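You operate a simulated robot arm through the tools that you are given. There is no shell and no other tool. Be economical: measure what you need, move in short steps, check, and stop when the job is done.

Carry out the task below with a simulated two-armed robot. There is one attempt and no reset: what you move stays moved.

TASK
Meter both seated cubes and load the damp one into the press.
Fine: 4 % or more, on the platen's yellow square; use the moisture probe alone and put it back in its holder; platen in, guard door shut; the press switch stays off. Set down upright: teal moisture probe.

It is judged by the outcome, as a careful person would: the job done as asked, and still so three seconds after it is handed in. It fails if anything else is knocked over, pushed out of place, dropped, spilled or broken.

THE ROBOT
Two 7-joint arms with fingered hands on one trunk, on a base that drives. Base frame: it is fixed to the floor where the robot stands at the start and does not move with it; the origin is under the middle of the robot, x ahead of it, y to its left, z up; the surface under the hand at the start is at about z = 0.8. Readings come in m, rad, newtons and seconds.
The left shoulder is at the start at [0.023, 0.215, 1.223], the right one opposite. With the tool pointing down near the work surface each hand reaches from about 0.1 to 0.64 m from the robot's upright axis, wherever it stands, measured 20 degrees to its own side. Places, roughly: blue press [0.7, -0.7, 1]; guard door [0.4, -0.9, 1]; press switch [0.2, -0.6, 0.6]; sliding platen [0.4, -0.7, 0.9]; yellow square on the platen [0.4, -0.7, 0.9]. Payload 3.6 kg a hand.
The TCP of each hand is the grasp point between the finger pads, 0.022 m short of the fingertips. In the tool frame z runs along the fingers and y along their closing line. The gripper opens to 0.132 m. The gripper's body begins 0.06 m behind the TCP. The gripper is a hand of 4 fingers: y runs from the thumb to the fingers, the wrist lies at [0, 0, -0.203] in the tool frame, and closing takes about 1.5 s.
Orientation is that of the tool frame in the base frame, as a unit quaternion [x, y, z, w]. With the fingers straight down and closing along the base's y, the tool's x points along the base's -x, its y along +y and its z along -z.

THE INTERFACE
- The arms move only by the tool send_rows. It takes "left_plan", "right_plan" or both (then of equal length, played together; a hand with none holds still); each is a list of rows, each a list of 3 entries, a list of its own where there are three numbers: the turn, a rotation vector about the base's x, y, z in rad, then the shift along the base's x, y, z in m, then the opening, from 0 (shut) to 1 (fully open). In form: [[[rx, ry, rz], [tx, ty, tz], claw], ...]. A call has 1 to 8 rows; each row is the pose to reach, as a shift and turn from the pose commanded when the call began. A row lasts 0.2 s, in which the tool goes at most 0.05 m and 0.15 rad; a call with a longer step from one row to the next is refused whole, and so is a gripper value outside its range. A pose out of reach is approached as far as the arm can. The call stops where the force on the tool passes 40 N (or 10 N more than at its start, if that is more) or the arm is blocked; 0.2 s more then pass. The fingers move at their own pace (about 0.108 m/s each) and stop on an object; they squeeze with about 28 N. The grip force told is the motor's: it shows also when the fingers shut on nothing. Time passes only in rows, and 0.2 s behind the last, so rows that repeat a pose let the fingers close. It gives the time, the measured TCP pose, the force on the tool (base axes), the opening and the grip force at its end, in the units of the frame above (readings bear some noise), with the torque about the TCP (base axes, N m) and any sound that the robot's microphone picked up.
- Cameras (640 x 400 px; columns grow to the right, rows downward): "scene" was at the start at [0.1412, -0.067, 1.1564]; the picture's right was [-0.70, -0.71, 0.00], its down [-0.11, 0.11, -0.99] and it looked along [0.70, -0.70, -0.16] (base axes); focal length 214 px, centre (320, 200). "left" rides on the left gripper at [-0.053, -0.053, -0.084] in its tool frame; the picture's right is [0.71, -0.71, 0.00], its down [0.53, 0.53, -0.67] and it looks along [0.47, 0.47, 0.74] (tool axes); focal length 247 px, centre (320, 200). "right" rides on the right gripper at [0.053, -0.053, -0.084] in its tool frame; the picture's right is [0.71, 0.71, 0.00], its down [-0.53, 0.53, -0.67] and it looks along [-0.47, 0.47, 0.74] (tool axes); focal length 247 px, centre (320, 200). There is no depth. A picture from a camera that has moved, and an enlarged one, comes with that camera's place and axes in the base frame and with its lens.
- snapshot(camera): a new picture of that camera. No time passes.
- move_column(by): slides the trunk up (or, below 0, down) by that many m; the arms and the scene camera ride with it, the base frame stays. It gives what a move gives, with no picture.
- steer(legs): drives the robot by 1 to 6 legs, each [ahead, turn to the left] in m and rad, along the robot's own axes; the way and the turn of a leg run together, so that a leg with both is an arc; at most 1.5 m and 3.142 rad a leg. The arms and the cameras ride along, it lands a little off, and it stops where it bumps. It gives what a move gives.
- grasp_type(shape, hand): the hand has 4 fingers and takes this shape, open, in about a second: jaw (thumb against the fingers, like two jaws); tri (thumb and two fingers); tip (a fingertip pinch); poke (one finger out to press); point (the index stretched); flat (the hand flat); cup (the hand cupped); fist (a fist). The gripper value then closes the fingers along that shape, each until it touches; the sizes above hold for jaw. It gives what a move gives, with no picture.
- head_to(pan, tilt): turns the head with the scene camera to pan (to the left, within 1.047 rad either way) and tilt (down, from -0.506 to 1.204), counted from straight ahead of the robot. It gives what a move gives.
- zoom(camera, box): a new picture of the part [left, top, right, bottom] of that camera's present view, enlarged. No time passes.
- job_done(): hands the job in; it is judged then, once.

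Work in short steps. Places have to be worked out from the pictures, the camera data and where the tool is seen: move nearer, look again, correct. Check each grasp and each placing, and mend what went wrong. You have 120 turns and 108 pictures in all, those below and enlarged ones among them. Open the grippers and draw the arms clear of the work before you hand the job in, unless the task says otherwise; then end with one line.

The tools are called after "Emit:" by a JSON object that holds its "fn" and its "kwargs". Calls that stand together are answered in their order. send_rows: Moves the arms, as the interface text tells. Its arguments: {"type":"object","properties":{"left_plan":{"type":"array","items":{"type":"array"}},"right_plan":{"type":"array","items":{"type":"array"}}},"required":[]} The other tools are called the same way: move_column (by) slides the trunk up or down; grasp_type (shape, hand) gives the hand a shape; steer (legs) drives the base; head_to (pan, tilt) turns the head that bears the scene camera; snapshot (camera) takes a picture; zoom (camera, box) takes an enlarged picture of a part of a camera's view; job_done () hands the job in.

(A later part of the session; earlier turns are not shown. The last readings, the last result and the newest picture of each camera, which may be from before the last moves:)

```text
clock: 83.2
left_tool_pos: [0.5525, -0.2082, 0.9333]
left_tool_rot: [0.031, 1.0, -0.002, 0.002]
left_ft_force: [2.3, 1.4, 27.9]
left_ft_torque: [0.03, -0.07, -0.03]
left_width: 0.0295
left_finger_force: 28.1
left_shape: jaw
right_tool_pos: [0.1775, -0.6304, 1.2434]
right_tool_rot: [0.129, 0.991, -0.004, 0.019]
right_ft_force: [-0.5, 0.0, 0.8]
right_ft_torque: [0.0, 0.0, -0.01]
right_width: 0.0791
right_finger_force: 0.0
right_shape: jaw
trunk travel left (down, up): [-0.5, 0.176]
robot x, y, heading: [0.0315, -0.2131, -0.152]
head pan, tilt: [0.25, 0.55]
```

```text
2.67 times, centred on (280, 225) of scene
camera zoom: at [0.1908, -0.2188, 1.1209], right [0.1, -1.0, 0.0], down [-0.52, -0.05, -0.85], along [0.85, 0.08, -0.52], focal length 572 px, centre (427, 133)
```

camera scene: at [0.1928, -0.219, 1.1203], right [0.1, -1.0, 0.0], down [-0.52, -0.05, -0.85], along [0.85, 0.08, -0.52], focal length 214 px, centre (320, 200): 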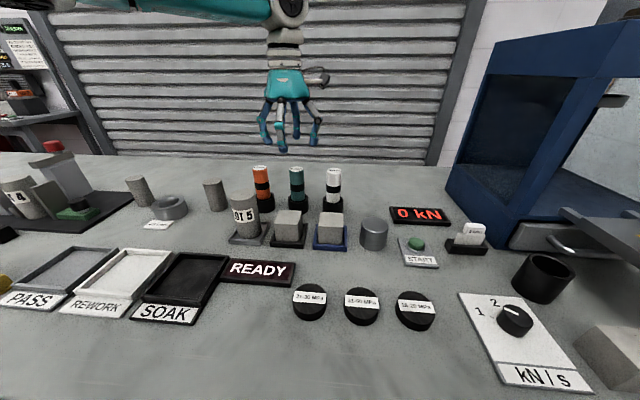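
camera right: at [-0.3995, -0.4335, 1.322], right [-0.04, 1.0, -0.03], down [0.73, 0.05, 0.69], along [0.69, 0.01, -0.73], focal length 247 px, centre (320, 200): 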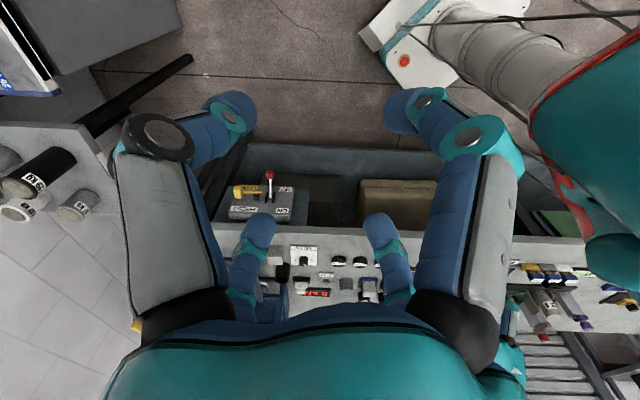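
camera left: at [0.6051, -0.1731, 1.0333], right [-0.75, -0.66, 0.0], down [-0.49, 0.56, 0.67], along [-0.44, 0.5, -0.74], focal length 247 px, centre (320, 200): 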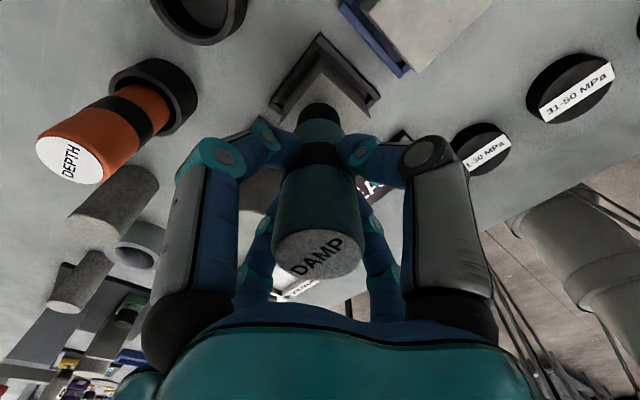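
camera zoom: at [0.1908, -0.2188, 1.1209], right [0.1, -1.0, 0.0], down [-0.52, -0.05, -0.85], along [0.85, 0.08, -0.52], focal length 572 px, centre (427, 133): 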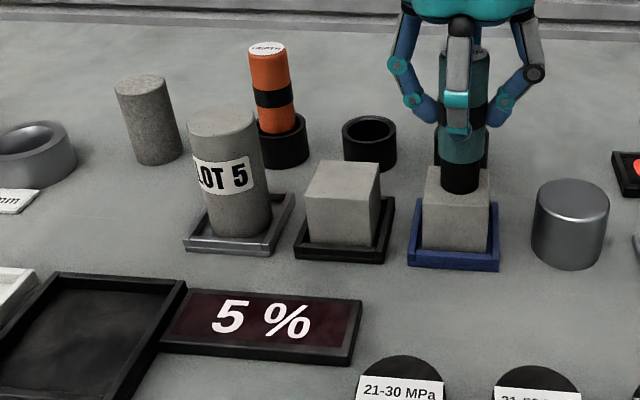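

Blue-seat cube reads 5 % → the damp one. Lift and carry the probe back over its holder (via y first, then x).

Emit:
{"fn": "send_rows", "kwargs": {"left_plan": [[[0, 0, 0], [0, 0, 0.03], 0], [[0, 0, 0], [0, 0, 0.07], 0], [[0, 0, 0], [0, 0.03, 0.09], 0], [[0, 0, 0], [0, 0.07, 0.09], 0], [[0, 0, 0], [0.02, 0.093, 0.09], 0], [[0, 0, 0], [0.06, 0.093, 0.09], 0], [[0, 0, 0], [0.106, 0.093, 0.09], 0], [[0, 0, 0], [0.106, 0.093, 0.09], 0]]}}

Emit:
{"fn": "snapshot", "kwargs": {"camera": "left"}}

Emit:
{"fn": "zoom", "kwargs": {"camera": "scene", "box": [220, 80, 380, 260]}}

```text
clock: 85.0
left_tool_pos: [0.6575, -0.1131, 1.0215]
left_tool_rot: [0.032, 1.0, -0.001, -0.001]
left_ft_force: [0.1, 0.3, -1.3]
left_ft_torque: [-0.02, 0.0, 0.0]
left_width: 0.0294
left_finger_force: 28.0
left_shape: jaw
right_tool_pos: [0.1813, -0.6312, 1.243]
right_tool_rot: [0.13, 0.991, -0.004, 0.018]
right_ft_force: [-0.4, -0.2, 0.3]
right_ft_torque: [-0.02, 0.02, 0.02]
right_width: 0.0791
right_finger_force: 0.1
right_shape: jaw
trunk travel left (down, up): [-0.5, 0.176]
robot x, y, heading: [0.0279, -0.2147, -0.151]
head pan, tilt: [0.25, 0.55]
```

```text
60 pictures are left
camera left: at [0.7073, -0.1699, 1.1061], right [-0.75, -0.66, 0.0], down [-0.49, 0.56, 0.67], along [-0.44, 0.5, -0.74], focal length 247 px, centre (320, 200)
```

left: 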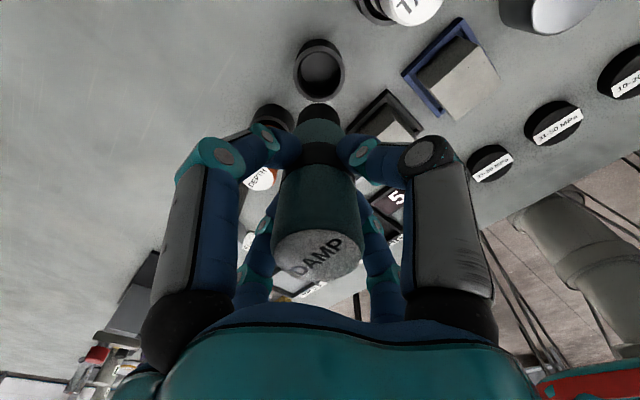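

```text
2.22 times, centred on (300, 170) of scene
camera zoom: at [0.1928, -0.2185, 1.1204], right [0.1, -1.0, 0.0], down [-0.52, -0.05, -0.85], along [0.85, 0.08, -0.52], focal length 477 px, centre (364, 267)
```

zoom: 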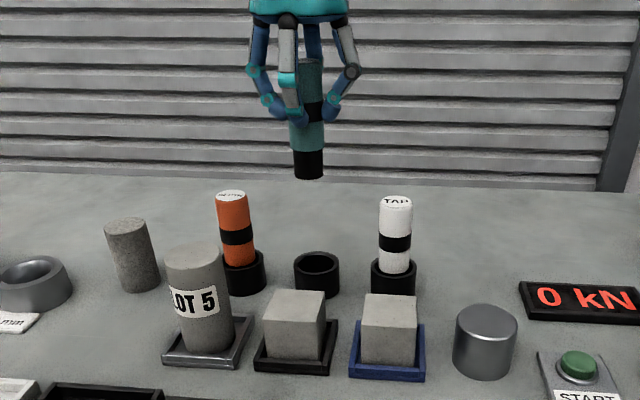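

Holder centre computes to (0.661,-0.119), tip offset about -4 mm in y; target the original TCP (0.659,-0.115). Descend partway to just above the ring and check.

Emit:
{"fn": "send_rows", "kwargs": {"left_plan": [[[0, 0, 0], [0.0015, -0.002, -0.03], 0], [[0, 0, 0], [0.0015, -0.002, -0.06], 0], [[0, 0, 0], [0.0015, -0.002, -0.09], 0], [[0, 0, 0], [0.0015, -0.002, -0.09], 0]]}}

Emit:
{"fn": "zoom", "kwargs": {"camera": "scene", "box": [240, 130, 360, 230]}}

Emit:
{"fn": "zoom", "kwargs": {"camera": "left", "box": [240, 20, 400, 140]}}

```text
clock: 86.0
left_tool_pos: [0.6601, -0.1141, 0.9304]
left_tool_rot: [0.03, 1.0, 0.0, 0.001]
left_ft_force: [1.7, -0.7, -2.2]
left_ft_torque: [0.01, 0.0, 0.05]
left_width: 0.0296
left_finger_force: 27.7
left_shape: jaw
right_tool_pos: [0.1806, -0.6309, 1.2421]
right_tool_rot: [0.13, 0.991, -0.004, 0.018]
right_ft_force: [0.3, 0.0, 0.7]
right_ft_torque: [-0.01, -0.01, 0.0]
right_width: 0.0792
right_finger_force: 0.0
right_shape: jaw
trunk travel left (down, up): [-0.5, 0.176]
robot x, y, heading: [0.0273, -0.2147, -0.152]
head pan, tilt: [0.25, 0.55]
```

```text
4.00 times, centred on (300, 180) of scene
camera zoom: at [0.1929, -0.2189, 1.1204], right [0.1, -1.0, 0.0], down [-0.52, -0.05, -0.85], along [0.85, 0.08, -0.52], focal length 858 px, centre (400, 280)
```

zoom: 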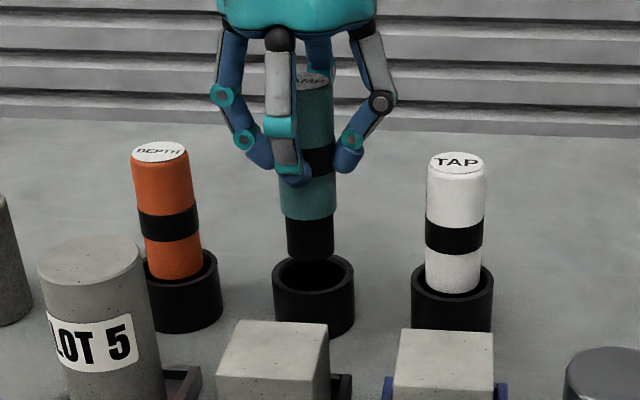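

```text
3.33 times, centred on (320, 80) of left
camera zoom: at [0.71, -0.171, 1.0146], right [-0.75, -0.66, 0.0], down [-0.49, 0.56, 0.67], along [-0.44, 0.5, -0.74], focal length 823 px, centre (320, 600)
```

zoom: 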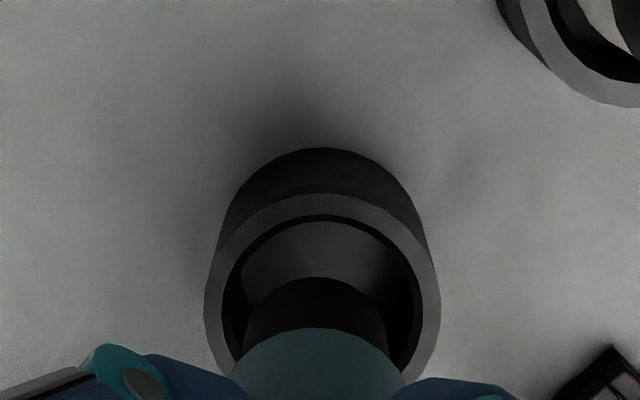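

Well aligned (2 mm to the left). Correct and lower to the original height.

Emit:
{"fn": "send_rows", "kwargs": {"left_plan": [[[0, 0, 0], [0.0, -0.002, -0.015], 0], [[0, 0, 0], [0.0, -0.002, -0.03], 0], [[0, 0, 0], [0.0, -0.002, -0.04], 0], [[0, 0, 0], [0.0, -0.002, -0.044], 0], [[0, 0, 0], [0.0, -0.002, -0.044], 0]]}}

Emit:
{"fn": "zoom", "kwargs": {"camera": "scene", "box": [240, 130, 360, 230]}}

```text
clock: 87.2
left_tool_pos: [0.661, -0.117, 0.8857]
left_tool_rot: [0.031, 1.0, 0.0, 0.0]
left_ft_force: [-0.1, 0.7, -1.6]
left_ft_torque: [0.0, 0.0, 0.01]
left_width: 0.0296
left_finger_force: 27.9
left_shape: jaw
right_tool_pos: [0.1809, -0.6316, 1.2429]
right_tool_rot: [0.13, 0.991, -0.003, 0.018]
right_ft_force: [0.0, -0.6, -0.1]
right_ft_torque: [0.04, 0.02, -0.01]
right_width: 0.0787
right_finger_force: 0.1
right_shape: jaw
trunk travel left (down, up): [-0.5, 0.176]
robot x, y, heading: [0.0293, -0.2133, -0.15]
head pan, tilt: [0.25, 0.55]
```

```text
4.00 times, centred on (300, 180) of scene
camera zoom: at [0.193, -0.219, 1.1203], right [0.1, -1.0, 0.0], down [-0.52, -0.05, -0.85], along [0.85, 0.08, -0.52], focal length 858 px, centre (400, 280)
```

zoom: 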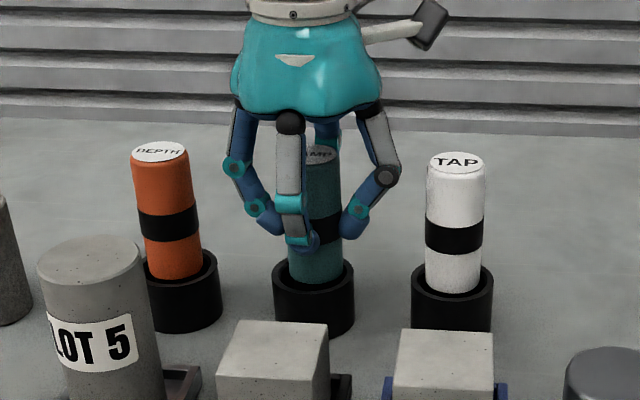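

Probe is in its holder. Lower 3 mm to seat, open to 0.5 and rise.

Emit:
{"fn": "send_rows", "kwargs": {"left_plan": [[[0, 0, 0], [0, 0, -0.003], 0], [[0, 0, 0], [0, 0, -0.003], 0.15], [[0, 0, 0], [0, 0, -0.003], 0.3], [[0, 0, 0], [0, 0, -0.003], 0.5], [[0, 0, 0], [0, 0, -0.003], 0.5], [[0, 0, 0], [0, 0, -0.003], 0.5]]}}

Emit:
{"fn": "send_rows", "kwargs": {"left_plan": [[[0, 0, 0], [0, 0, 0.02], 0.5], [[0, 0, 0], [0, 0, 0.05], 0.5], [[0, 0, 0], [0, 0, 0.09], 0.5], [[0, 0, 0], [0, 0, 0.12], 0.5]]}}

Emit:
{"fn": "zoom", "kwargs": {"camera": "scene", "box": [220, 80, 380, 260]}}

Emit:
{"fn": "snapshot", "kwargs": {"camera": "left"}}

```text
clock: 88.7
left_tool_pos: [0.6603, -0.1177, 0.8824]
left_tool_rot: [0.031, 1.0, 0.0, 0.0]
left_ft_force: [-0.2, 0.1, -0.2]
left_ft_torque: [-0.01, -0.02, 0.01]
left_width: 0.0654
left_finger_force: 0.1
left_shape: jaw
right_tool_pos: [0.1803, -0.6304, 1.2422]
right_tool_rot: [0.13, 0.991, -0.004, 0.017]
right_ft_force: [0.2, -0.4, 0.0]
right_ft_torque: [0.0, -0.01, -0.01]
right_width: 0.0792
right_finger_force: 0.0
right_shape: jaw
trunk travel left (down, up): [-0.5, 0.176]
robot x, y, heading: [0.0319, -0.2133, -0.15]
head pan, tilt: [0.25, 0.55]
```

```text
clock: 89.7
left_tool_pos: [0.6616, -0.1176, 1.0041]
left_tool_rot: [0.031, 1.0, 0.0, 0.0]
left_ft_force: [-0.1, 0.4, -0.5]
left_ft_torque: [0.05, 0.03, -0.01]
left_width: 0.0652
left_finger_force: 0.0
left_shape: jaw
right_tool_pos: [0.1812, -0.6313, 1.242]
right_tool_rot: [0.13, 0.991, -0.004, 0.017]
right_ft_force: [0.1, -0.4, -0.8]
right_ft_torque: [0.02, -0.01, -0.04]
right_width: 0.0794
right_finger_force: 0.1
right_shape: jaw
trunk travel left (down, up): [-0.5, 0.176]
robot x, y, heading: [0.029, -0.2143, -0.15]
head pan, tilt: [0.25, 0.55]
```

```text
2.22 times, centred on (300, 170) of scene
camera zoom: at [0.1927, -0.219, 1.1204], right [0.1, -1.0, 0.0], down [-0.52, -0.05, -0.85], along [0.85, 0.08, -0.52], focal length 477 px, centre (364, 267)
```

zoom: 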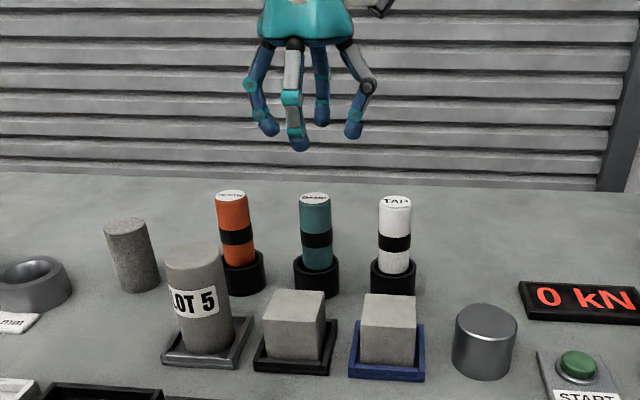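

```text
54 pictures are left
camera left: at [0.7105, -0.1743, 1.0885], right [-0.75, -0.66, 0.0], down [-0.49, 0.56, 0.67], along [-0.44, 0.5, -0.74], focal length 247 px, centre (320, 200)
```

left: 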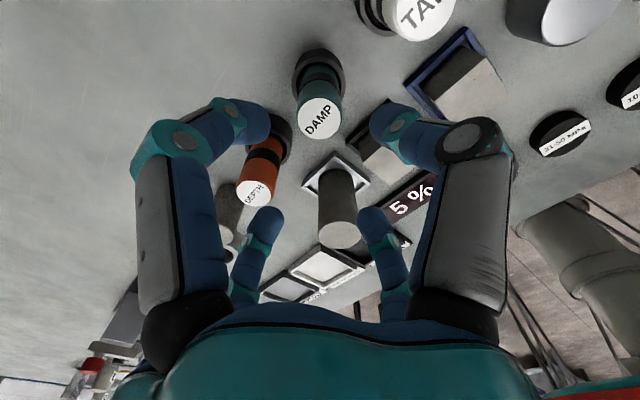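

Probe is back and upright. Now go over the damp cube at (0.555,-0.2075), yaw aligned to base axes, fingers at 0.57.

Emit:
{"fn": "send_rows", "kwargs": {"left_plan": [[[0, 0, 0.03], [-0.04, -0.02, 0], 0.57], [[0, 0, 0.06], [-0.075, -0.05, 0], 0.57], [[0, 0, 0.06], [-0.1065, -0.08, 0], 0.57], [[0, 0, 0.06], [-0.1065, -0.09, -0.03], 0.57], [[0, 0, 0.06], [-0.1065, -0.09, -0.07], 0.57], [[0, 0, 0.06], [-0.1065, -0.09, -0.09], 0.57], [[0, 0, 0.06], [-0.1065, -0.09, -0.09], 0.57]]}}

Emit:
{"fn": "snapshot", "kwargs": {"camera": "left"}}

Emit:
{"fn": "zoom", "kwargs": {"camera": "scene", "box": [260, 120, 400, 270]}}

```text
clock: 91.2
left_tool_pos: [0.5536, -0.2083, 0.9132]
left_tool_rot: [0.0, 1.0, 0.0, -0.001]
left_ft_force: [-0.1, -0.3, -0.2]
left_ft_torque: [-0.01, 0.02, 0.01]
left_width: 0.0745
left_finger_force: 0.1
left_shape: jaw
right_tool_pos: [0.1807, -0.6306, 1.2431]
right_tool_rot: [0.13, 0.991, -0.004, 0.018]
right_ft_force: [0.2, 0.3, 0.0]
right_ft_torque: [0.01, 0.0, -0.04]
right_width: 0.0792
right_finger_force: 0.0
right_shape: jaw
trunk travel left (down, up): [-0.5, 0.176]
robot x, y, heading: [0.0321, -0.2175, -0.147]
head pan, tilt: [0.25, 0.55]
```

```text
53 pictures are left
camera left: at [0.606, -0.2608, 0.9978], right [-0.71, -0.71, 0.0], down [-0.53, 0.53, 0.67], along [-0.47, 0.47, -0.74], focal length 247 px, centre (320, 200)
```

left: 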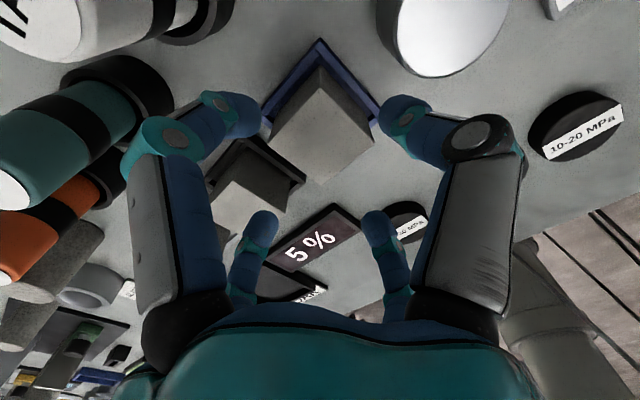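

```text
2.67 times, centred on (330, 195) of scene
camera zoom: at [0.1927, -0.219, 1.1204], right [0.1, -1.0, 0.0], down [-0.52, -0.05, -0.85], along [0.85, 0.08, -0.52], focal length 572 px, centre (293, 213)
```

zoom: 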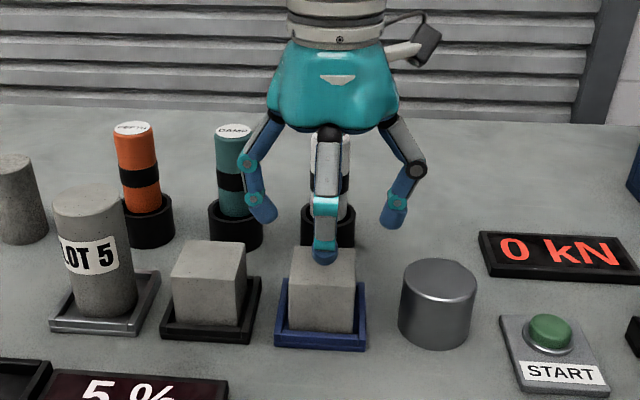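

Cube centre from corners is (0.5525,-0.209), aligned with the axes; TCP matches. Descend to z≈0.842 and check.

Emit:
{"fn": "send_rows", "kwargs": {"left_plan": [[[0, 0, 0], [-0.001, 0, -0.03], 0.57], [[0, 0, 0], [-0.001, 0, -0.05], 0.57], [[0, 0, 0], [-0.001, 0, -0.065], 0.57], [[0, 0, 0], [-0.001, 0, -0.071], 0.57]]}}

Emit:
{"fn": "zoom", "kwargs": {"camera": "scene", "box": [260, 120, 400, 270]}}

```text
clock: 92.2
left_tool_pos: [0.5532, -0.2075, 0.8418]
left_tool_rot: [0.002, 1.0, -0.001, 0.0]
left_ft_force: [0.4, -0.5, 0.1]
left_ft_torque: [0.04, -0.02, 0.03]
left_width: 0.0744
left_finger_force: 0.0
left_shape: jaw
right_tool_pos: [0.1812, -0.631, 1.2428]
right_tool_rot: [0.129, 0.991, -0.004, 0.018]
right_ft_force: [1.3, 0.1, 0.5]
right_ft_torque: [0.0, 0.04, -0.02]
right_width: 0.0791
right_finger_force: 0.0
right_shape: jaw
trunk travel left (down, up): [-0.5, 0.176]
robot x, y, heading: [0.0278, -0.2149, -0.153]
head pan, tilt: [0.25, 0.55]
```

```text
2.67 times, centred on (330, 195) of scene
camera zoom: at [0.1928, -0.219, 1.1204], right [0.1, -1.0, 0.0], down [-0.52, -0.05, -0.85], along [0.85, 0.08, -0.52], focal length 572 px, centre (293, 213)
```

zoom: 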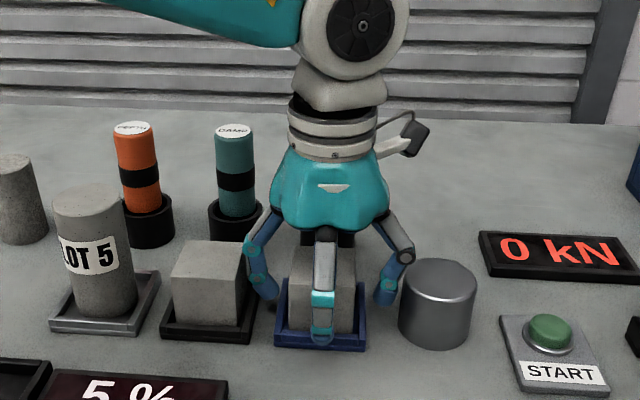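

Fingers straddle the cube cleanly without force; close.

Emit:
{"fn": "send_rows", "kwargs": {"left_plan": [[[0, 0, 0], [0, 0, 0], 0.45], [[0, 0, 0], [0, 0, 0], 0.35], [[0, 0, 0], [0, 0, 0], 0.1], [[0, 0, 0], [0, 0, 0], 0.0], [[0, 0, 0], [0, 0, 0], 0.0], [[0, 0, 0], [0, 0, 0], 0.0]]}}

Emit:
{"fn": "send_rows", "kwargs": {"left_plan": [[[0, 0, 0], [0, 0, 0.02], 0], [[0, 0, 0], [0, 0, 0.06], 0], [[0, 0, 0], [0, 0, 0.1], 0], [[0, 0, 0], [0, 0, 0.14], 0], [[0, 0, 0], [0, 0, 0.18], 0]]}}

Emit:
{"fn": "snapshot", "kwargs": {"camera": "scene"}}

Emit:
{"fn": "snapshot", "kwargs": {"camera": "left"}}

```text
clock: 93.7
left_tool_pos: [0.5522, -0.2087, 0.8415]
left_tool_rot: [0.002, 1.0, 0.001, 0.0]
left_ft_force: [0.0, 0.4, -0.2]
left_ft_torque: [-0.03, 0.0, 0.0]
left_width: 0.0414
left_finger_force: 27.8
left_shape: jaw
right_tool_pos: [0.1804, -0.6314, 1.2423]
right_tool_rot: [0.13, 0.991, -0.004, 0.017]
right_ft_force: [0.6, 1.1, -0.2]
right_ft_torque: [-0.01, 0.02, -0.01]
right_width: 0.0791
right_finger_force: 0.0
right_shape: jaw
trunk travel left (down, up): [-0.5, 0.176]
robot x, y, heading: [0.0328, -0.2177, -0.153]
head pan, tilt: [0.25, 0.55]
```

```text
clock: 94.8
left_tool_pos: [0.5526, -0.2066, 1.0231]
left_tool_rot: [0.0, 1.0, 0.0, 0.0]
left_ft_force: [-0.2, -0.9, -2.2]
left_ft_torque: [-0.03, -0.02, -0.02]
left_width: 0.0413
left_finger_force: 28.2
left_shape: jaw
right_tool_pos: [0.181, -0.6308, 1.2424]
right_tool_rot: [0.13, 0.991, -0.004, 0.018]
right_ft_force: [-0.1, 0.2, 0.2]
right_ft_torque: [-0.01, 0.0, -0.01]
right_width: 0.0793
right_finger_force: 0.1
right_shape: jaw
trunk travel left (down, up): [-0.5, 0.176]
robot x, y, heading: [0.0318, -0.2129, -0.155]
head pan, tilt: [0.25, 0.55]
```

```text
50 pictures are left
camera scene: at [0.1927, -0.219, 1.1204], right [0.1, -1.0, 0.0], down [-0.52, -0.05, -0.85], along [0.85, 0.08, -0.52], focal length 214 px, centre (320, 200)
```

scene: 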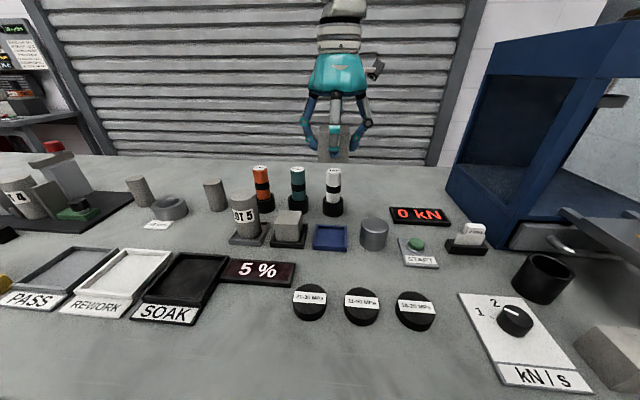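

```text
49 pictures are left
camera left: at [0.6051, -0.2608, 1.1075], right [-0.71, -0.71, 0.0], down [-0.52, 0.53, 0.67], along [-0.47, 0.47, -0.74], focal length 247 px, centre (320, 200)
```

left: 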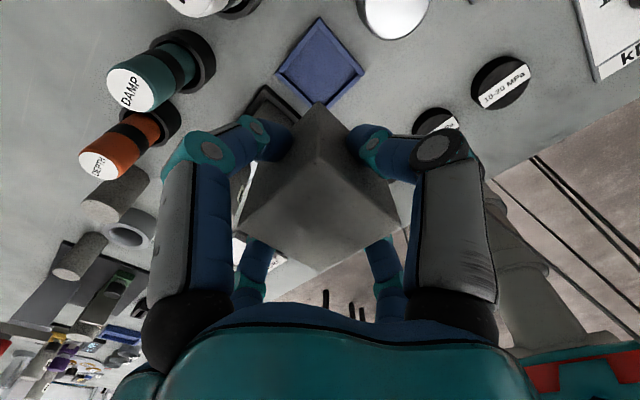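

Damp cube is held. Pull it in a bit and up, then reposition the robot to about (0,-0.35) heading -1.0 for the platen.

Emit:
{"fn": "send_rows", "kwargs": {"left_plan": [[[0, 0, 0], [-0.04, 0, 0.01], 0], [[0, 0, 0], [-0.08, 0, 0.03], 0], [[0, 0, 0], [-0.12, 0.02, 0.05], 0], [[0, 0, 0], [-0.15, 0.04, 0.07], 0], [[0, 0, 0], [-0.15, 0.04, 0.07], 0]]}}

Emit:
{"fn": "steer", "kwargs": {"legs": [[-0.12, 0]]}}

Emit:
{"fn": "steer", "kwargs": {"legs": [[0, -0.85]]}}

```text
clock: 96.0
left_tool_pos: [0.4033, -0.1693, 1.0941]
left_tool_rot: [-0.001, 1.0, 0.0, 0.0]
left_ft_force: [-0.3, -0.5, -3.9]
left_ft_torque: [-0.01, 0.0, -0.01]
left_width: 0.0412
left_finger_force: 27.7
left_shape: jaw
right_tool_pos: [0.1814, -0.6315, 1.243]
right_tool_rot: [0.13, 0.991, -0.005, 0.018]
right_ft_force: [0.1, -1.1, 0.2]
right_ft_torque: [0.0, 0.02, -0.02]
right_width: 0.0794
right_finger_force: 0.0
right_shape: jaw
trunk travel left (down, up): [-0.5, 0.176]
robot x, y, heading: [0.0304, -0.2161, -0.148]
head pan, tilt: [0.25, 0.55]
```

```text
clock: 97.3
left_tool_pos: [0.2829, -0.1498, 1.0942]
left_tool_rot: [0.001, 1.0, 0.0, 0.001]
left_ft_force: [-0.7, 0.2, -2.9]
left_ft_torque: [-0.05, -0.02, 0.01]
left_width: 0.0414
left_finger_force: 28.1
left_shape: jaw
right_tool_pos: [0.0591, -0.6125, 1.2426]
right_tool_rot: [0.129, 0.991, -0.004, 0.018]
right_ft_force: [-0.3, -0.2, -0.3]
right_ft_torque: [0.02, -0.01, -0.01]
right_width: 0.079
right_finger_force: 0.0
right_shape: jaw
trunk travel left (down, up): [-0.5, 0.176]
robot x, y, heading: [-0.0903, -0.192, -0.152]
head pan, tilt: [0.25, 0.55]
```

```text
clock: 98.9
left_tool_pos: [0.2734, -0.2851, 1.0948]
left_tool_rot: [0.183, 0.983, 0.001, -0.001]
left_ft_force: [-0.8, 0.5, -2.5]
left_ft_torque: [0.03, -0.02, 0.01]
left_width: 0.0413
left_finger_force: 27.7
left_shape: jaw
right_tool_pos: [-0.1009, -0.6363, 1.2444]
right_tool_rot: [0.308, 0.951, -0.008, 0.018]
right_ft_force: [-0.2, -0.1, 0.3]
right_ft_torque: [-0.02, -0.06, 0.0]
right_width: 0.0794
right_finger_force: 0.1
right_shape: jaw
trunk travel left (down, up): [-0.5, 0.176]
robot x, y, heading: [-0.0841, -0.184, -0.512]
head pan, tilt: [0.25, 0.55]
stopped in leg 1: the robot was blocked; the commanded pose is now the measured one
```

Blocked mid-turn (possibly a base corner near the shelf). Back up a bit more, then turn again.

Emit:
{"fn": "steer", "kwargs": {"legs": [[-0.08, 0]]}}

Emit:
{"fn": "steer", "kwargs": {"legs": [[0, -0.5]]}}

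```text
clock: 100.0
left_tool_pos: [0.205, -0.2443, 1.0961]
left_tool_rot: [0.182, 0.983, 0.0, 0.0]
left_ft_force: [-0.5, -0.3, -2.7]
left_ft_torque: [-0.05, -0.04, 0.02]
left_width: 0.0412
left_finger_force: 27.4
left_shape: jaw
right_tool_pos: [-0.1705, -0.5952, 1.2459]
right_tool_rot: [0.308, 0.951, -0.009, 0.018]
right_ft_force: [-0.5, -0.1, 0.0]
right_ft_torque: [-0.02, 0.0, 0.03]
right_width: 0.0791
right_finger_force: 0.2
right_shape: jaw
trunk travel left (down, up): [-0.5, 0.176]
robot x, y, heading: [-0.1531, -0.1388, -0.511]
head pan, tilt: [0.25, 0.55]
```

```text
clock: 101.6
left_tool_pos: [0.1343, -0.3824, 1.0955]
left_tool_rot: [0.383, 0.924, 0.003, 0.0]
left_ft_force: [-0.7, 0.3, -2.9]
left_ft_torque: [-0.01, 0.02, -0.01]
left_width: 0.0413
left_finger_force: 27.9
left_shape: jaw
right_tool_pos: [-0.3519, -0.5508, 1.2463]
right_tool_rot: [0.5, 0.866, -0.012, 0.017]
right_ft_force: [-0.3, -0.3, 0.4]
right_ft_torque: [-0.03, -0.02, 0.02]
right_width: 0.0794
right_finger_force: 0.0
right_shape: jaw
trunk travel left (down, up): [-0.5, 0.176]
robot x, y, heading: [-0.14, -0.1382, -0.942]
head pan, tilt: [0.25, 0.55]
stopped in leg 1: the robot was blocked; the commanded pose is now the measured one
```

Now drive ahead 0.25 m toward (0,-0.34).

Emit:
{"fn": "steer", "kwargs": {"legs": [[0.25, 0]]}}

Emit:
{"fn": "head_to", "kwargs": {"pan": 0.2, "tilt": 0.6}}

Emit:
{"fn": "snapshot", "kwargs": {"camera": "scene"}}

```text
clock: 103.4
left_tool_pos: [0.2677, -0.5619, 1.096]
left_tool_rot: [0.377, 0.926, 0.002, -0.001]
left_ft_force: [0.0, -0.8, -2.9]
left_ft_torque: [0.0, -0.02, 0.0]
left_width: 0.0411
left_finger_force: 27.9
left_shape: jaw
right_tool_pos: [-0.2174, -0.734, 1.2466]
right_tool_rot: [0.493, 0.87, -0.012, 0.016]
right_ft_force: [-0.6, -0.1, -0.4]
right_ft_torque: [0.01, -0.02, -0.03]
right_width: 0.0792
right_finger_force: 0.1
right_shape: jaw
trunk travel left (down, up): [-0.5, 0.176]
robot x, y, heading: [-0.0129, -0.3137, -0.927]
head pan, tilt: [0.25, 0.55]
stopped in leg 1: the robot was blocked; the commanded pose is now the measured one
```

```text
clock: 104.0
left_tool_pos: [0.2658, -0.5586, 1.0976]
left_tool_rot: [0.377, 0.926, 0.001, -0.001]
left_ft_force: [0.3, 0.1, -3.0]
left_ft_torque: [0.01, -0.01, 0.02]
left_width: 0.0412
left_finger_force: 28.5
left_shape: jaw
right_tool_pos: [-0.2184, -0.7314, 1.2483]
right_tool_rot: [0.494, 0.869, -0.012, 0.017]
right_ft_force: [1.0, -0.5, 0.1]
right_ft_torque: [-0.01, 0.01, -0.01]
right_width: 0.0794
right_finger_force: 0.1
right_shape: jaw
trunk travel left (down, up): [-0.5, 0.176]
robot x, y, heading: [-0.0157, -0.3151, -0.93]
head pan, tilt: [0.201, 0.6]
```

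```text
48 pictures are left
camera scene: at [0.0961, -0.4332, 1.116], right [-0.67, -0.75, 0.0], down [-0.42, 0.38, -0.83], along [0.62, -0.55, -0.56], focal length 214 px, centre (320, 200)
```

scene: 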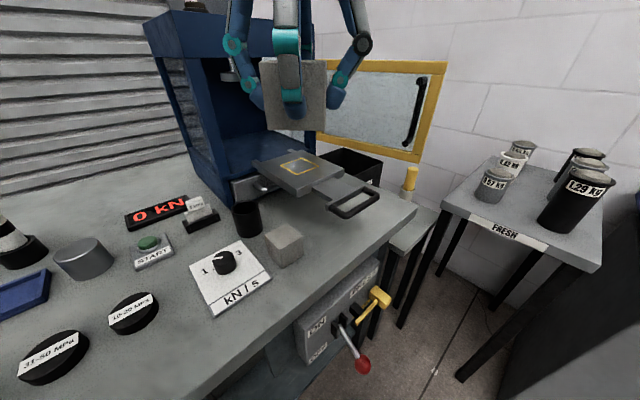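

Triangulation gives the yellow square centre at (0.441,-0.676,0.917). I'll rotate the cube to axis-aligned (-0.80 rad more) while moving above the square at z≈1.06.

Emit:
{"fn": "send_rows", "kwargs": {"left_plan": [[[0, 0, -0.13], [0.02, -0.015, 0], 0], [[0, 0, -0.26], [0.045, -0.03, 0], 0], [[0, 0, -0.4], [0.07, -0.045, 0], 0], [[0, 0, -0.53], [0.1, -0.065, -0.01], 0], [[0, 0, -0.66], [0.13, -0.085, -0.02], 0], [[0, 0, -0.798], [0.155, -0.1, -0.03], 0], [[0, 0, -0.798], [0.175, -0.117, -0.04], 0], [[0, 0, -0.798], [0.175, -0.117, -0.04], 0]]}}

Emit:
{"fn": "snapshot", "kwargs": {"camera": "scene"}}

Emit:
{"fn": "snapshot", "kwargs": {"camera": "left"}}

```text
clock: 105.8
left_tool_pos: [0.4412, -0.6751, 1.0572]
left_tool_rot: [0.708, 0.706, 0.001, 0.0]
left_ft_force: [-0.5, 0.2, -3.2]
left_ft_torque: [-0.01, 0.04, -0.01]
left_width: 0.0415
left_finger_force: 27.9
left_shape: jaw
right_tool_pos: [-0.2176, -0.733, 1.2474]
right_tool_rot: [0.495, 0.869, -0.014, 0.017]
right_ft_force: [-0.1, 0.8, 0.1]
right_ft_torque: [-0.01, 0.01, -0.01]
right_width: 0.0792
right_finger_force: 0.0
right_shape: jaw
trunk travel left (down, up): [-0.5, 0.176]
robot x, y, heading: [-0.0151, -0.3128, -0.931]
head pan, tilt: [0.201, 0.6]
```

```text
47 pictures are left
camera scene: at [0.0966, -0.4337, 1.1159], right [-0.67, -0.75, 0.0], down [-0.42, 0.38, -0.82], along [0.62, -0.55, -0.57], focal length 214 px, centre (320, 200)
```

scene: 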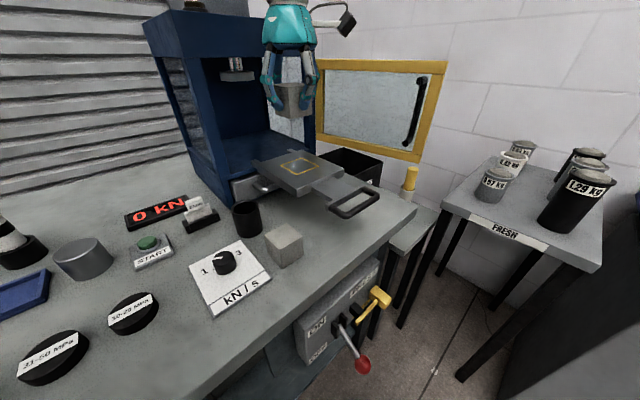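

```text
46 pictures are left
camera left: at [0.3866, -0.7292, 1.1411], right [-0.71, 0.71, 0.0], down [0.53, 0.52, 0.67], along [0.47, 0.47, -0.74], focal length 247 px, centre (320, 200)
```

left: 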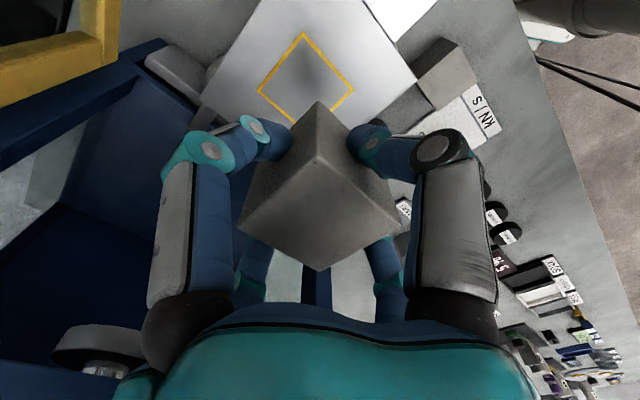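

The hand camera puts the square at (0.445,-0.686). Shift there and lower to about 3 cm above, then recheck.

Emit:
{"fn": "send_rows", "kwargs": {"left_plan": [[[0, 0, 0], [0.003, -0.01, -0.03], 0], [[0, 0, 0], [0.003, -0.01, -0.055], 0], [[0, 0, 0], [0.003, -0.01, -0.075], 0], [[0, 0, 0], [0.003, -0.01, -0.075], 0]]}}

Emit:
{"fn": "snapshot", "kwargs": {"camera": "left"}}

Emit:
{"fn": "zoom", "kwargs": {"camera": "scene", "box": [220, 80, 400, 230]}}

```text
clock: 106.8
left_tool_pos: [0.4428, -0.6859, 0.9822]
left_tool_rot: [0.708, 0.706, 0.001, 0.0]
left_ft_force: [0.4, -0.4, -2.6]
left_ft_torque: [-0.02, 0.0, 0.03]
left_width: 0.0412
left_finger_force: 27.8
left_shape: jaw
right_tool_pos: [-0.2181, -0.7315, 1.2467]
right_tool_rot: [0.495, 0.869, -0.013, 0.016]
right_ft_force: [-0.1, 0.0, 0.2]
right_ft_torque: [0.01, 0.01, 0.01]
right_width: 0.0792
right_finger_force: 0.0
right_shape: jaw
trunk travel left (down, up): [-0.5, 0.176]
robot x, y, heading: [-0.0134, -0.3099, -0.932]
head pan, tilt: [0.201, 0.6]
```

```text
45 pictures are left
camera left: at [0.3888, -0.7401, 1.0654], right [-0.71, 0.71, 0.0], down [0.53, 0.52, 0.67], along [0.47, 0.47, -0.74], focal length 247 px, centre (320, 200)
```

left: 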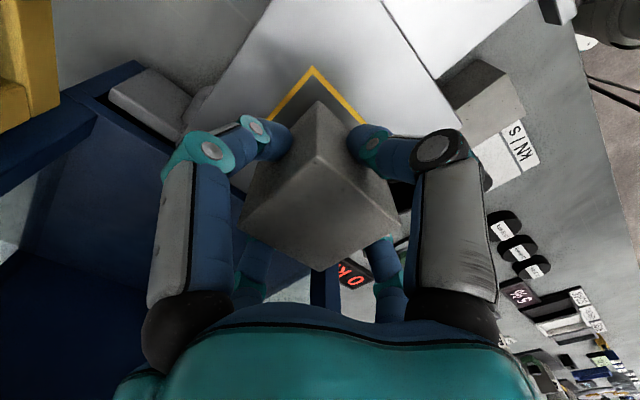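

```text
2.67 times, centred on (310, 155) of scene
camera zoom: at [0.0966, -0.4339, 1.1158], right [-0.67, -0.75, 0.0], down [-0.42, 0.38, -0.82], along [0.62, -0.55, -0.57], focal length 572 px, centre (347, 320)
```

zoom: 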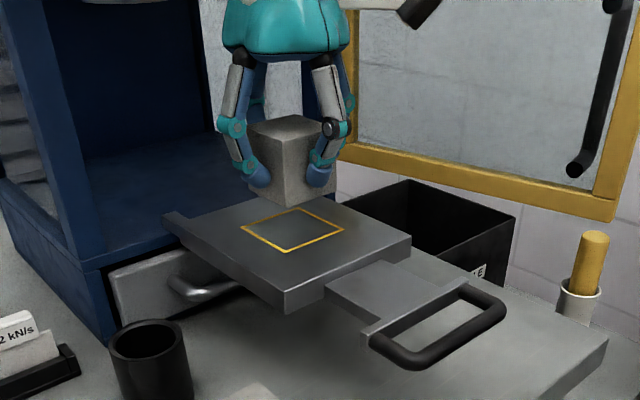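

Alignment within ~3 mm. Shift +3 mm x and lower gently toward contact.

Emit:
{"fn": "send_rows", "kwargs": {"left_plan": [[[0, 0, 0], [0.003, -0.001, -0.01], 0], [[0, 0, 0], [0.003, -0.001, -0.02], 0], [[0, 0, 0], [0.003, -0.001, -0.026], 0], [[0, 0, 0], [0.003, -0.001, -0.026], 0]]}}

Emit:
{"fn": "zoom", "kwargs": {"camera": "scene", "box": [240, 100, 360, 210]}}

```text
clock: 107.8
left_tool_pos: [0.4477, -0.6872, 0.9551]
left_tool_rot: [0.708, 0.706, 0.001, -0.001]
left_ft_force: [0.5, 0.3, -3.1]
left_ft_torque: [0.02, 0.04, -0.01]
left_width: 0.0412
left_finger_force: 27.7
left_shape: jaw
right_tool_pos: [-0.2175, -0.732, 1.2475]
right_tool_rot: [0.495, 0.869, -0.012, 0.016]
right_ft_force: [0.1, 0.4, 0.7]
right_ft_torque: [-0.04, 0.01, -0.02]
right_width: 0.0792
right_finger_force: 0.0
right_shape: jaw
trunk travel left (down, up): [-0.5, 0.176]
robot x, y, heading: [-0.0135, -0.3164, -0.933]
head pan, tilt: [0.201, 0.6]
```

```text
3.64 times, centred on (300, 155) of scene
camera zoom: at [0.0967, -0.434, 1.1158], right [-0.67, -0.75, 0.0], down [-0.42, 0.38, -0.82], along [0.62, -0.55, -0.57], focal length 780 px, centre (393, 364)
```

zoom: 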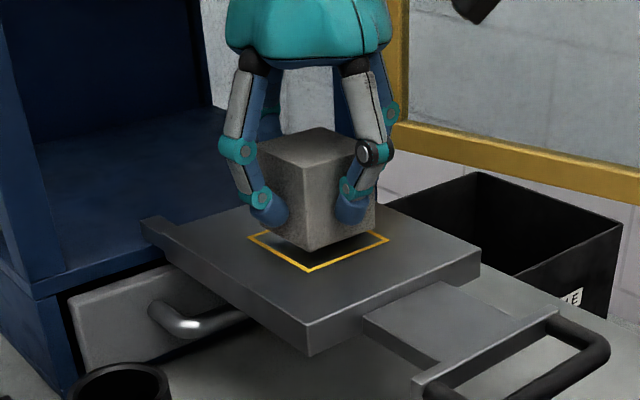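

Emit:
{"fn": "send_rows", "kwargs": {"left_plan": [[[0, 0, 0], [-0.001, 0, -0.004], 0], [[0, 0, 0], [-0.001, 0, -0.008], 0], [[0, 0, 0], [-0.001, 0, -0.008], 0]]}}

Emit:
{"fn": "zoom", "kwargs": {"camera": "scene", "box": [240, 100, 360, 210]}}

```text
clock: 108.6
left_tool_pos: [0.4458, -0.6887, 0.9472]
left_tool_rot: [0.708, 0.707, 0.001, 0.0]
left_ft_force: [-0.2, -0.3, -3.0]
left_ft_torque: [0.01, 0.03, -0.04]
left_width: 0.0414
left_finger_force: 28.3
left_shape: jaw
right_tool_pos: [-0.2188, -0.7324, 1.2469]
right_tool_rot: [0.495, 0.869, -0.012, 0.016]
right_ft_force: [0.2, 0.1, 0.0]
right_ft_torque: [0.02, -0.03, 0.0]
right_width: 0.079
right_finger_force: 0.0
right_shape: jaw
trunk travel left (down, up): [-0.5, 0.176]
robot x, y, heading: [-0.0138, -0.3117, -0.934]
head pan, tilt: [0.201, 0.6]
```

```text
3.64 times, centred on (300, 155) of scene
camera zoom: at [0.0967, -0.4341, 1.1158], right [-0.67, -0.75, 0.0], down [-0.42, 0.38, -0.82], along [0.62, -0.55, -0.57], focal length 780 px, centre (393, 364)
```

zoom: 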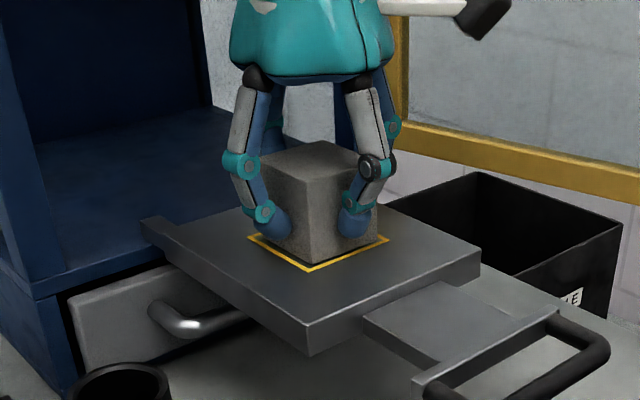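

Nearly touching and centred in the square; lower a few more mm until contact.

Emit:
{"fn": "send_rows", "kwargs": {"left_plan": [[[0, 0, 0], [0, 0.001, -0.002], 0], [[0, 0, 0], [0, 0.001, -0.004], 0], [[0, 0, 0], [0, 0.001, -0.004], 0]]}}

```text
clock: 109.4
left_tool_pos: [0.4459, -0.6872, 0.9458]
left_tool_rot: [0.707, 0.707, 0.0, 0.002]
left_ft_force: [1.6, -2.4, 13.5]
left_ft_torque: [-0.07, 0.01, -0.01]
left_width: 0.0417
left_finger_force: 27.9
left_shape: jaw
right_tool_pos: [-0.2194, -0.7316, 1.247]
right_tool_rot: [0.494, 0.869, -0.011, 0.018]
right_ft_force: [-0.4, -0.5, 0.6]
right_ft_torque: [-0.02, 0.06, 0.01]
right_width: 0.0792
right_finger_force: 0.2
right_shape: jaw
trunk travel left (down, up): [-0.5, 0.176]
robot x, y, heading: [-0.0161, -0.3081, -0.925]
head pan, tilt: [0.201, 0.6]
```

Contact (13 N). Ease 1 mm, release, and rise.

Emit:
{"fn": "send_rows", "kwargs": {"left_plan": [[[0, 0, 0], [0, 0, 0.002], 0], [[0, 0, 0], [0, 0, 0.002], 0.3], [[0, 0, 0], [0, 0, 0.002], 0.5], [[0, 0, 0], [0, 0, 0.002], 0.57], [[0, 0, 0], [0, 0, 0.002], 0.57], [[0, 0, 0], [0, 0, 0.03], 0.57], [[0, 0, 0], [0, 0, 0.07], 0.57], [[0, 0, 0], [0, 0, 0.11], 0.57]]}}

Emit:
{"fn": "zoom", "kwargs": {"camera": "scene", "box": [220, 80, 400, 230]}}

Emit:
{"fn": "snapshot", "kwargs": {"camera": "left"}}

```text
clock: 111.2
left_tool_pos: [0.4459, -0.6865, 1.0564]
left_tool_rot: [0.707, 0.707, 0.002, 0.0]
left_ft_force: [-0.1, 0.2, 0.0]
left_ft_torque: [-0.03, 0.01, -0.01]
left_width: 0.0746
left_finger_force: 0.0
left_shape: jaw
right_tool_pos: [-0.218, -0.7319, 1.2486]
right_tool_rot: [0.495, 0.869, -0.013, 0.017]
right_ft_force: [-0.8, 0.2, 0.3]
right_ft_torque: [0.02, -0.02, -0.03]
right_width: 0.0789
right_finger_force: 0.1
right_shape: jaw
trunk travel left (down, up): [-0.5, 0.176]
robot x, y, heading: [-0.0145, -0.3146, -0.933]
head pan, tilt: [0.201, 0.6]
```

```text
2.67 times, centred on (310, 155) of scene
camera zoom: at [0.0962, -0.4336, 1.1159], right [-0.67, -0.75, 0.0], down [-0.42, 0.38, -0.82], along [0.62, -0.55, -0.57], focal length 572 px, centre (347, 320)
```

zoom: 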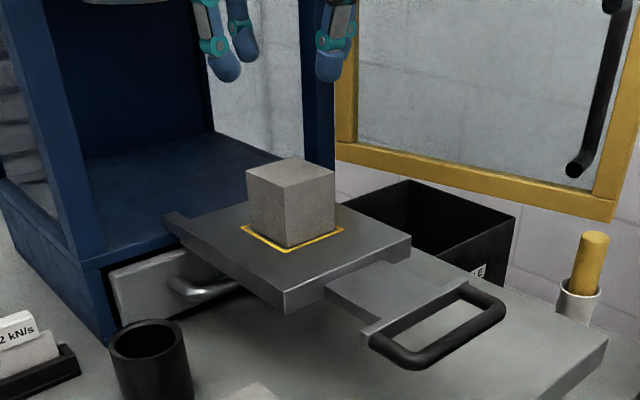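

```text
40 pictures are left
camera left: at [0.391, -0.7394, 1.1406], right [-0.71, 0.71, 0.0], down [0.53, 0.52, 0.67], along [0.47, 0.47, -0.74], focal length 247 px, centre (320, 200)
```

left: 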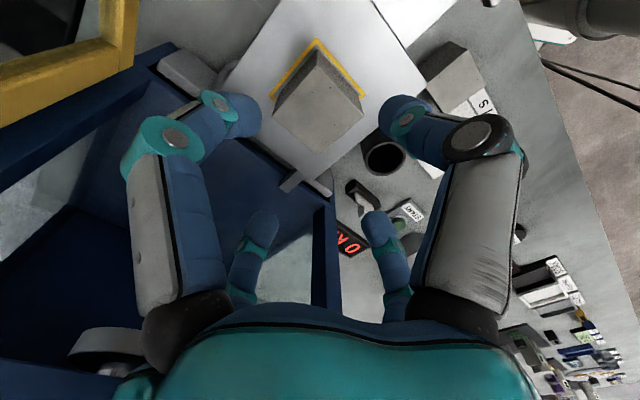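

Cube sits inside the square. Now move the hand back behind the platen's handle (x≈0.20), close it, and lower to push height.

Emit:
{"fn": "send_rows", "kwargs": {"left_plan": [[[0, 0, 0], [-0.04, 0, 0], 0.3], [[0, 0, 0], [-0.085, 0, 0], 0], [[0, 0, 0], [-0.13, 0, 0], 0], [[0, 0, 0], [-0.175, 0, 0], 0], [[0, 0, 0], [-0.22, 0, 0], 0], [[0, 0, 0], [-0.246, 0, 0], 0], [[0, 0, 0], [-0.246, 0, -0.04], 0], [[0, 0, 0], [-0.246, 0, -0.08], 0]]}}

Emit:
{"fn": "head_to", "kwargs": {"pan": 0.0, "tilt": 0.7}}

Emit:
{"fn": "snapshot", "kwargs": {"camera": "scene"}}

Emit:
{"fn": "snapshot", "kwargs": {"camera": "left"}}

```text
clock: 113.0
left_tool_pos: [0.202, -0.6856, 0.9734]
left_tool_rot: [0.707, 0.707, 0.0, -0.001]
left_ft_force: [0.5, -0.3, -0.8]
left_ft_torque: [-0.02, 0.0, 0.02]
left_width: 0.0
left_finger_force: 27.5
left_shape: jaw
right_tool_pos: [-0.2166, -0.7316, 1.2465]
right_tool_rot: [0.495, 0.869, -0.013, 0.017]
right_ft_force: [-0.4, -0.7, 0.0]
right_ft_torque: [-0.03, -0.04, 0.01]
right_width: 0.0792
right_finger_force: 0.0
right_shape: jaw
trunk travel left (down, up): [-0.5, 0.176]
robot x, y, heading: [-0.0108, -0.3096, -0.937]
head pan, tilt: [0.201, 0.6]
```

```text
clock: 113.8
left_tool_pos: [0.2019, -0.6865, 0.9742]
left_tool_rot: [0.708, 0.707, 0.001, 0.0]
left_ft_force: [-0.9, -0.4, -0.4]
left_ft_torque: [-0.01, -0.01, -0.02]
left_width: 0.0
left_finger_force: 28.2
left_shape: jaw
right_tool_pos: [-0.2172, -0.7331, 1.2474]
right_tool_rot: [0.495, 0.869, -0.013, 0.016]
right_ft_force: [0.4, 0.8, 0.4]
right_ft_torque: [-0.02, -0.01, 0.01]
right_width: 0.0795
right_finger_force: 0.1
right_shape: jaw
trunk travel left (down, up): [-0.5, 0.176]
robot x, y, heading: [-0.0151, -0.3125, -0.933]
head pan, tilt: [0.0, 0.7]
```

```text
39 pictures are left
camera scene: at [0.0814, -0.443, 1.1073], right [-0.8, -0.6, 0.0], down [-0.39, 0.52, -0.76], along [0.46, -0.61, -0.64], focal length 214 px, centre (320, 200)
```

scene: 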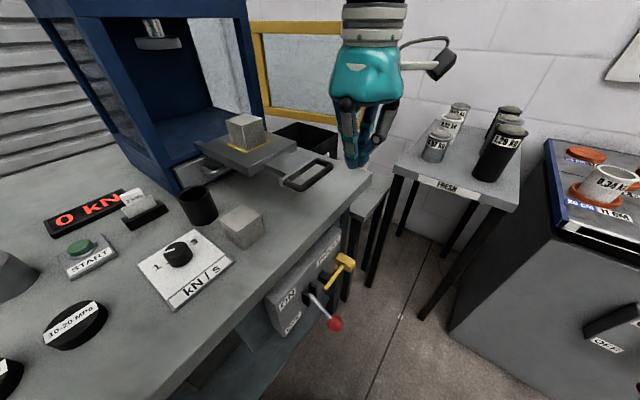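

```text
38 pictures are left
camera left: at [0.1481, -0.7391, 1.0581], right [-0.71, 0.71, 0.0], down [0.53, 0.52, 0.67], along [0.47, 0.47, -0.74], focal length 247 px, centre (320, 200)
```

left: 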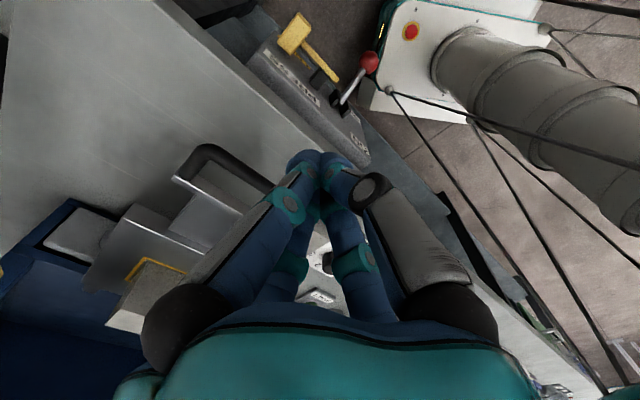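

Handle's outer bar is at x≈0.27, y≈-0.73…-0.64. Lower to z≈0.896 and advance gently until contact.

Emit:
{"fn": "send_rows", "kwargs": {"left_plan": [[[0, 0, 0], [0, 0, -0.04], 0], [[0, 0, 0], [0, 0, -0.078], 0], [[0, 0, 0], [0.015, 0, -0.078], 0], [[0, 0, 0], [0.03, 0, -0.078], 0], [[0, 0, 0], [0.045, 0, -0.078], 0], [[0, 0, 0], [0.06, 0, -0.078], 0]]}}

Emit:
{"fn": "snapshot", "kwargs": {"camera": "scene"}}

```text
clock: 115.2
left_tool_pos: [0.258, -0.6857, 0.8956]
left_tool_rot: [0.707, 0.707, 0.001, -0.001]
left_ft_force: [-0.7, -0.1, 0.1]
left_ft_torque: [0.03, 0.0, 0.01]
left_width: 0.0001
left_finger_force: 28.5
left_shape: jaw
right_tool_pos: [-0.2181, -0.7313, 1.2476]
right_tool_rot: [0.494, 0.869, -0.013, 0.016]
right_ft_force: [0.0, 0.6, -1.3]
right_ft_torque: [-0.02, 0.01, -0.04]
right_width: 0.0791
right_finger_force: 0.0
right_shape: jaw
trunk travel left (down, up): [-0.5, 0.176]
robot x, y, heading: [-0.0193, -0.3122, -0.935]
head pan, tilt: [0.0, 0.7]
```

```text
37 pictures are left
camera scene: at [0.0816, -0.443, 1.1072], right [-0.8, -0.6, 0.0], down [-0.39, 0.52, -0.76], along [0.46, -0.61, -0.64], focal length 214 px, centre (320, 200)
```

scene: 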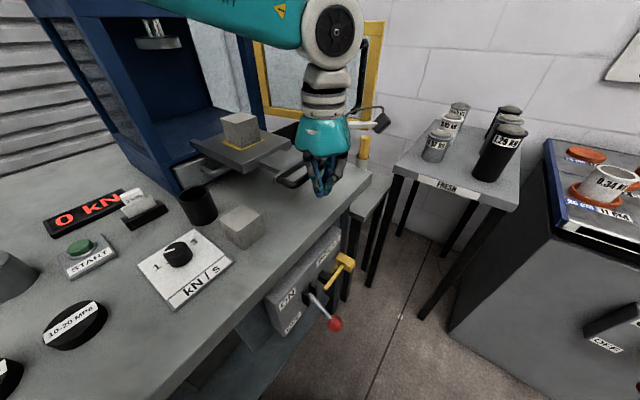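

Pushing seems to have begun smoothly. Continue pushing +x at 0.1 m/s.

Emit:
{"fn": "send_rows", "kwargs": {"left_plan": [[[0, 0, 0], [0.01, 0, 0], 0], [[0, 0, 0], [0.025, 0, 0], 0], [[0, 0, 0], [0.04, 0, 0], 0], [[0, 0, 0], [0.055, 0, 0], 0], [[0, 0, 0], [0.07, 0, 0], 0], [[0, 0, 0], [0.085, 0, 0], 0], [[0, 0, 0], [0.095, 0, 0], 0], [[0, 0, 0], [0.1, 0, 0], 0]]}}

Emit:
{"fn": "snapshot", "kwargs": {"camera": "scene"}}

```text
clock: 117.0
left_tool_pos: [0.3599, -0.6859, 0.894]
left_tool_rot: [0.707, 0.707, 0.001, 0.0]
left_ft_force: [-2.2, 0.5, 0.4]
left_ft_torque: [0.0, -0.03, 0.01]
left_width: 0.0001
left_finger_force: 27.1
left_shape: jaw
right_tool_pos: [-0.2186, -0.7324, 1.2466]
right_tool_rot: [0.494, 0.869, -0.013, 0.017]
right_ft_force: [0.6, -0.4, 0.2]
right_ft_torque: [0.0, 0.0, 0.01]
right_width: 0.0792
right_finger_force: 0.1
right_shape: jaw
trunk travel left (down, up): [-0.5, 0.176]
robot x, y, heading: [-0.0143, -0.312, -0.926]
head pan, tilt: [0.0, 0.7]
```

```text
36 pictures are left
camera scene: at [0.0812, -0.443, 1.1072], right [-0.8, -0.6, 0.0], down [-0.39, 0.52, -0.76], along [0.46, -0.61, -0.64], focal length 214 px, centre (320, 200)
```

scene: 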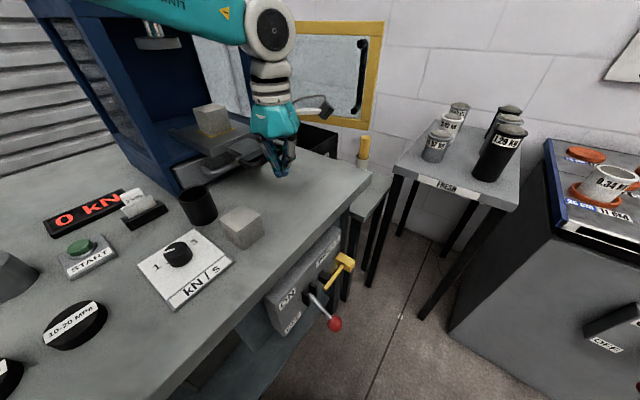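

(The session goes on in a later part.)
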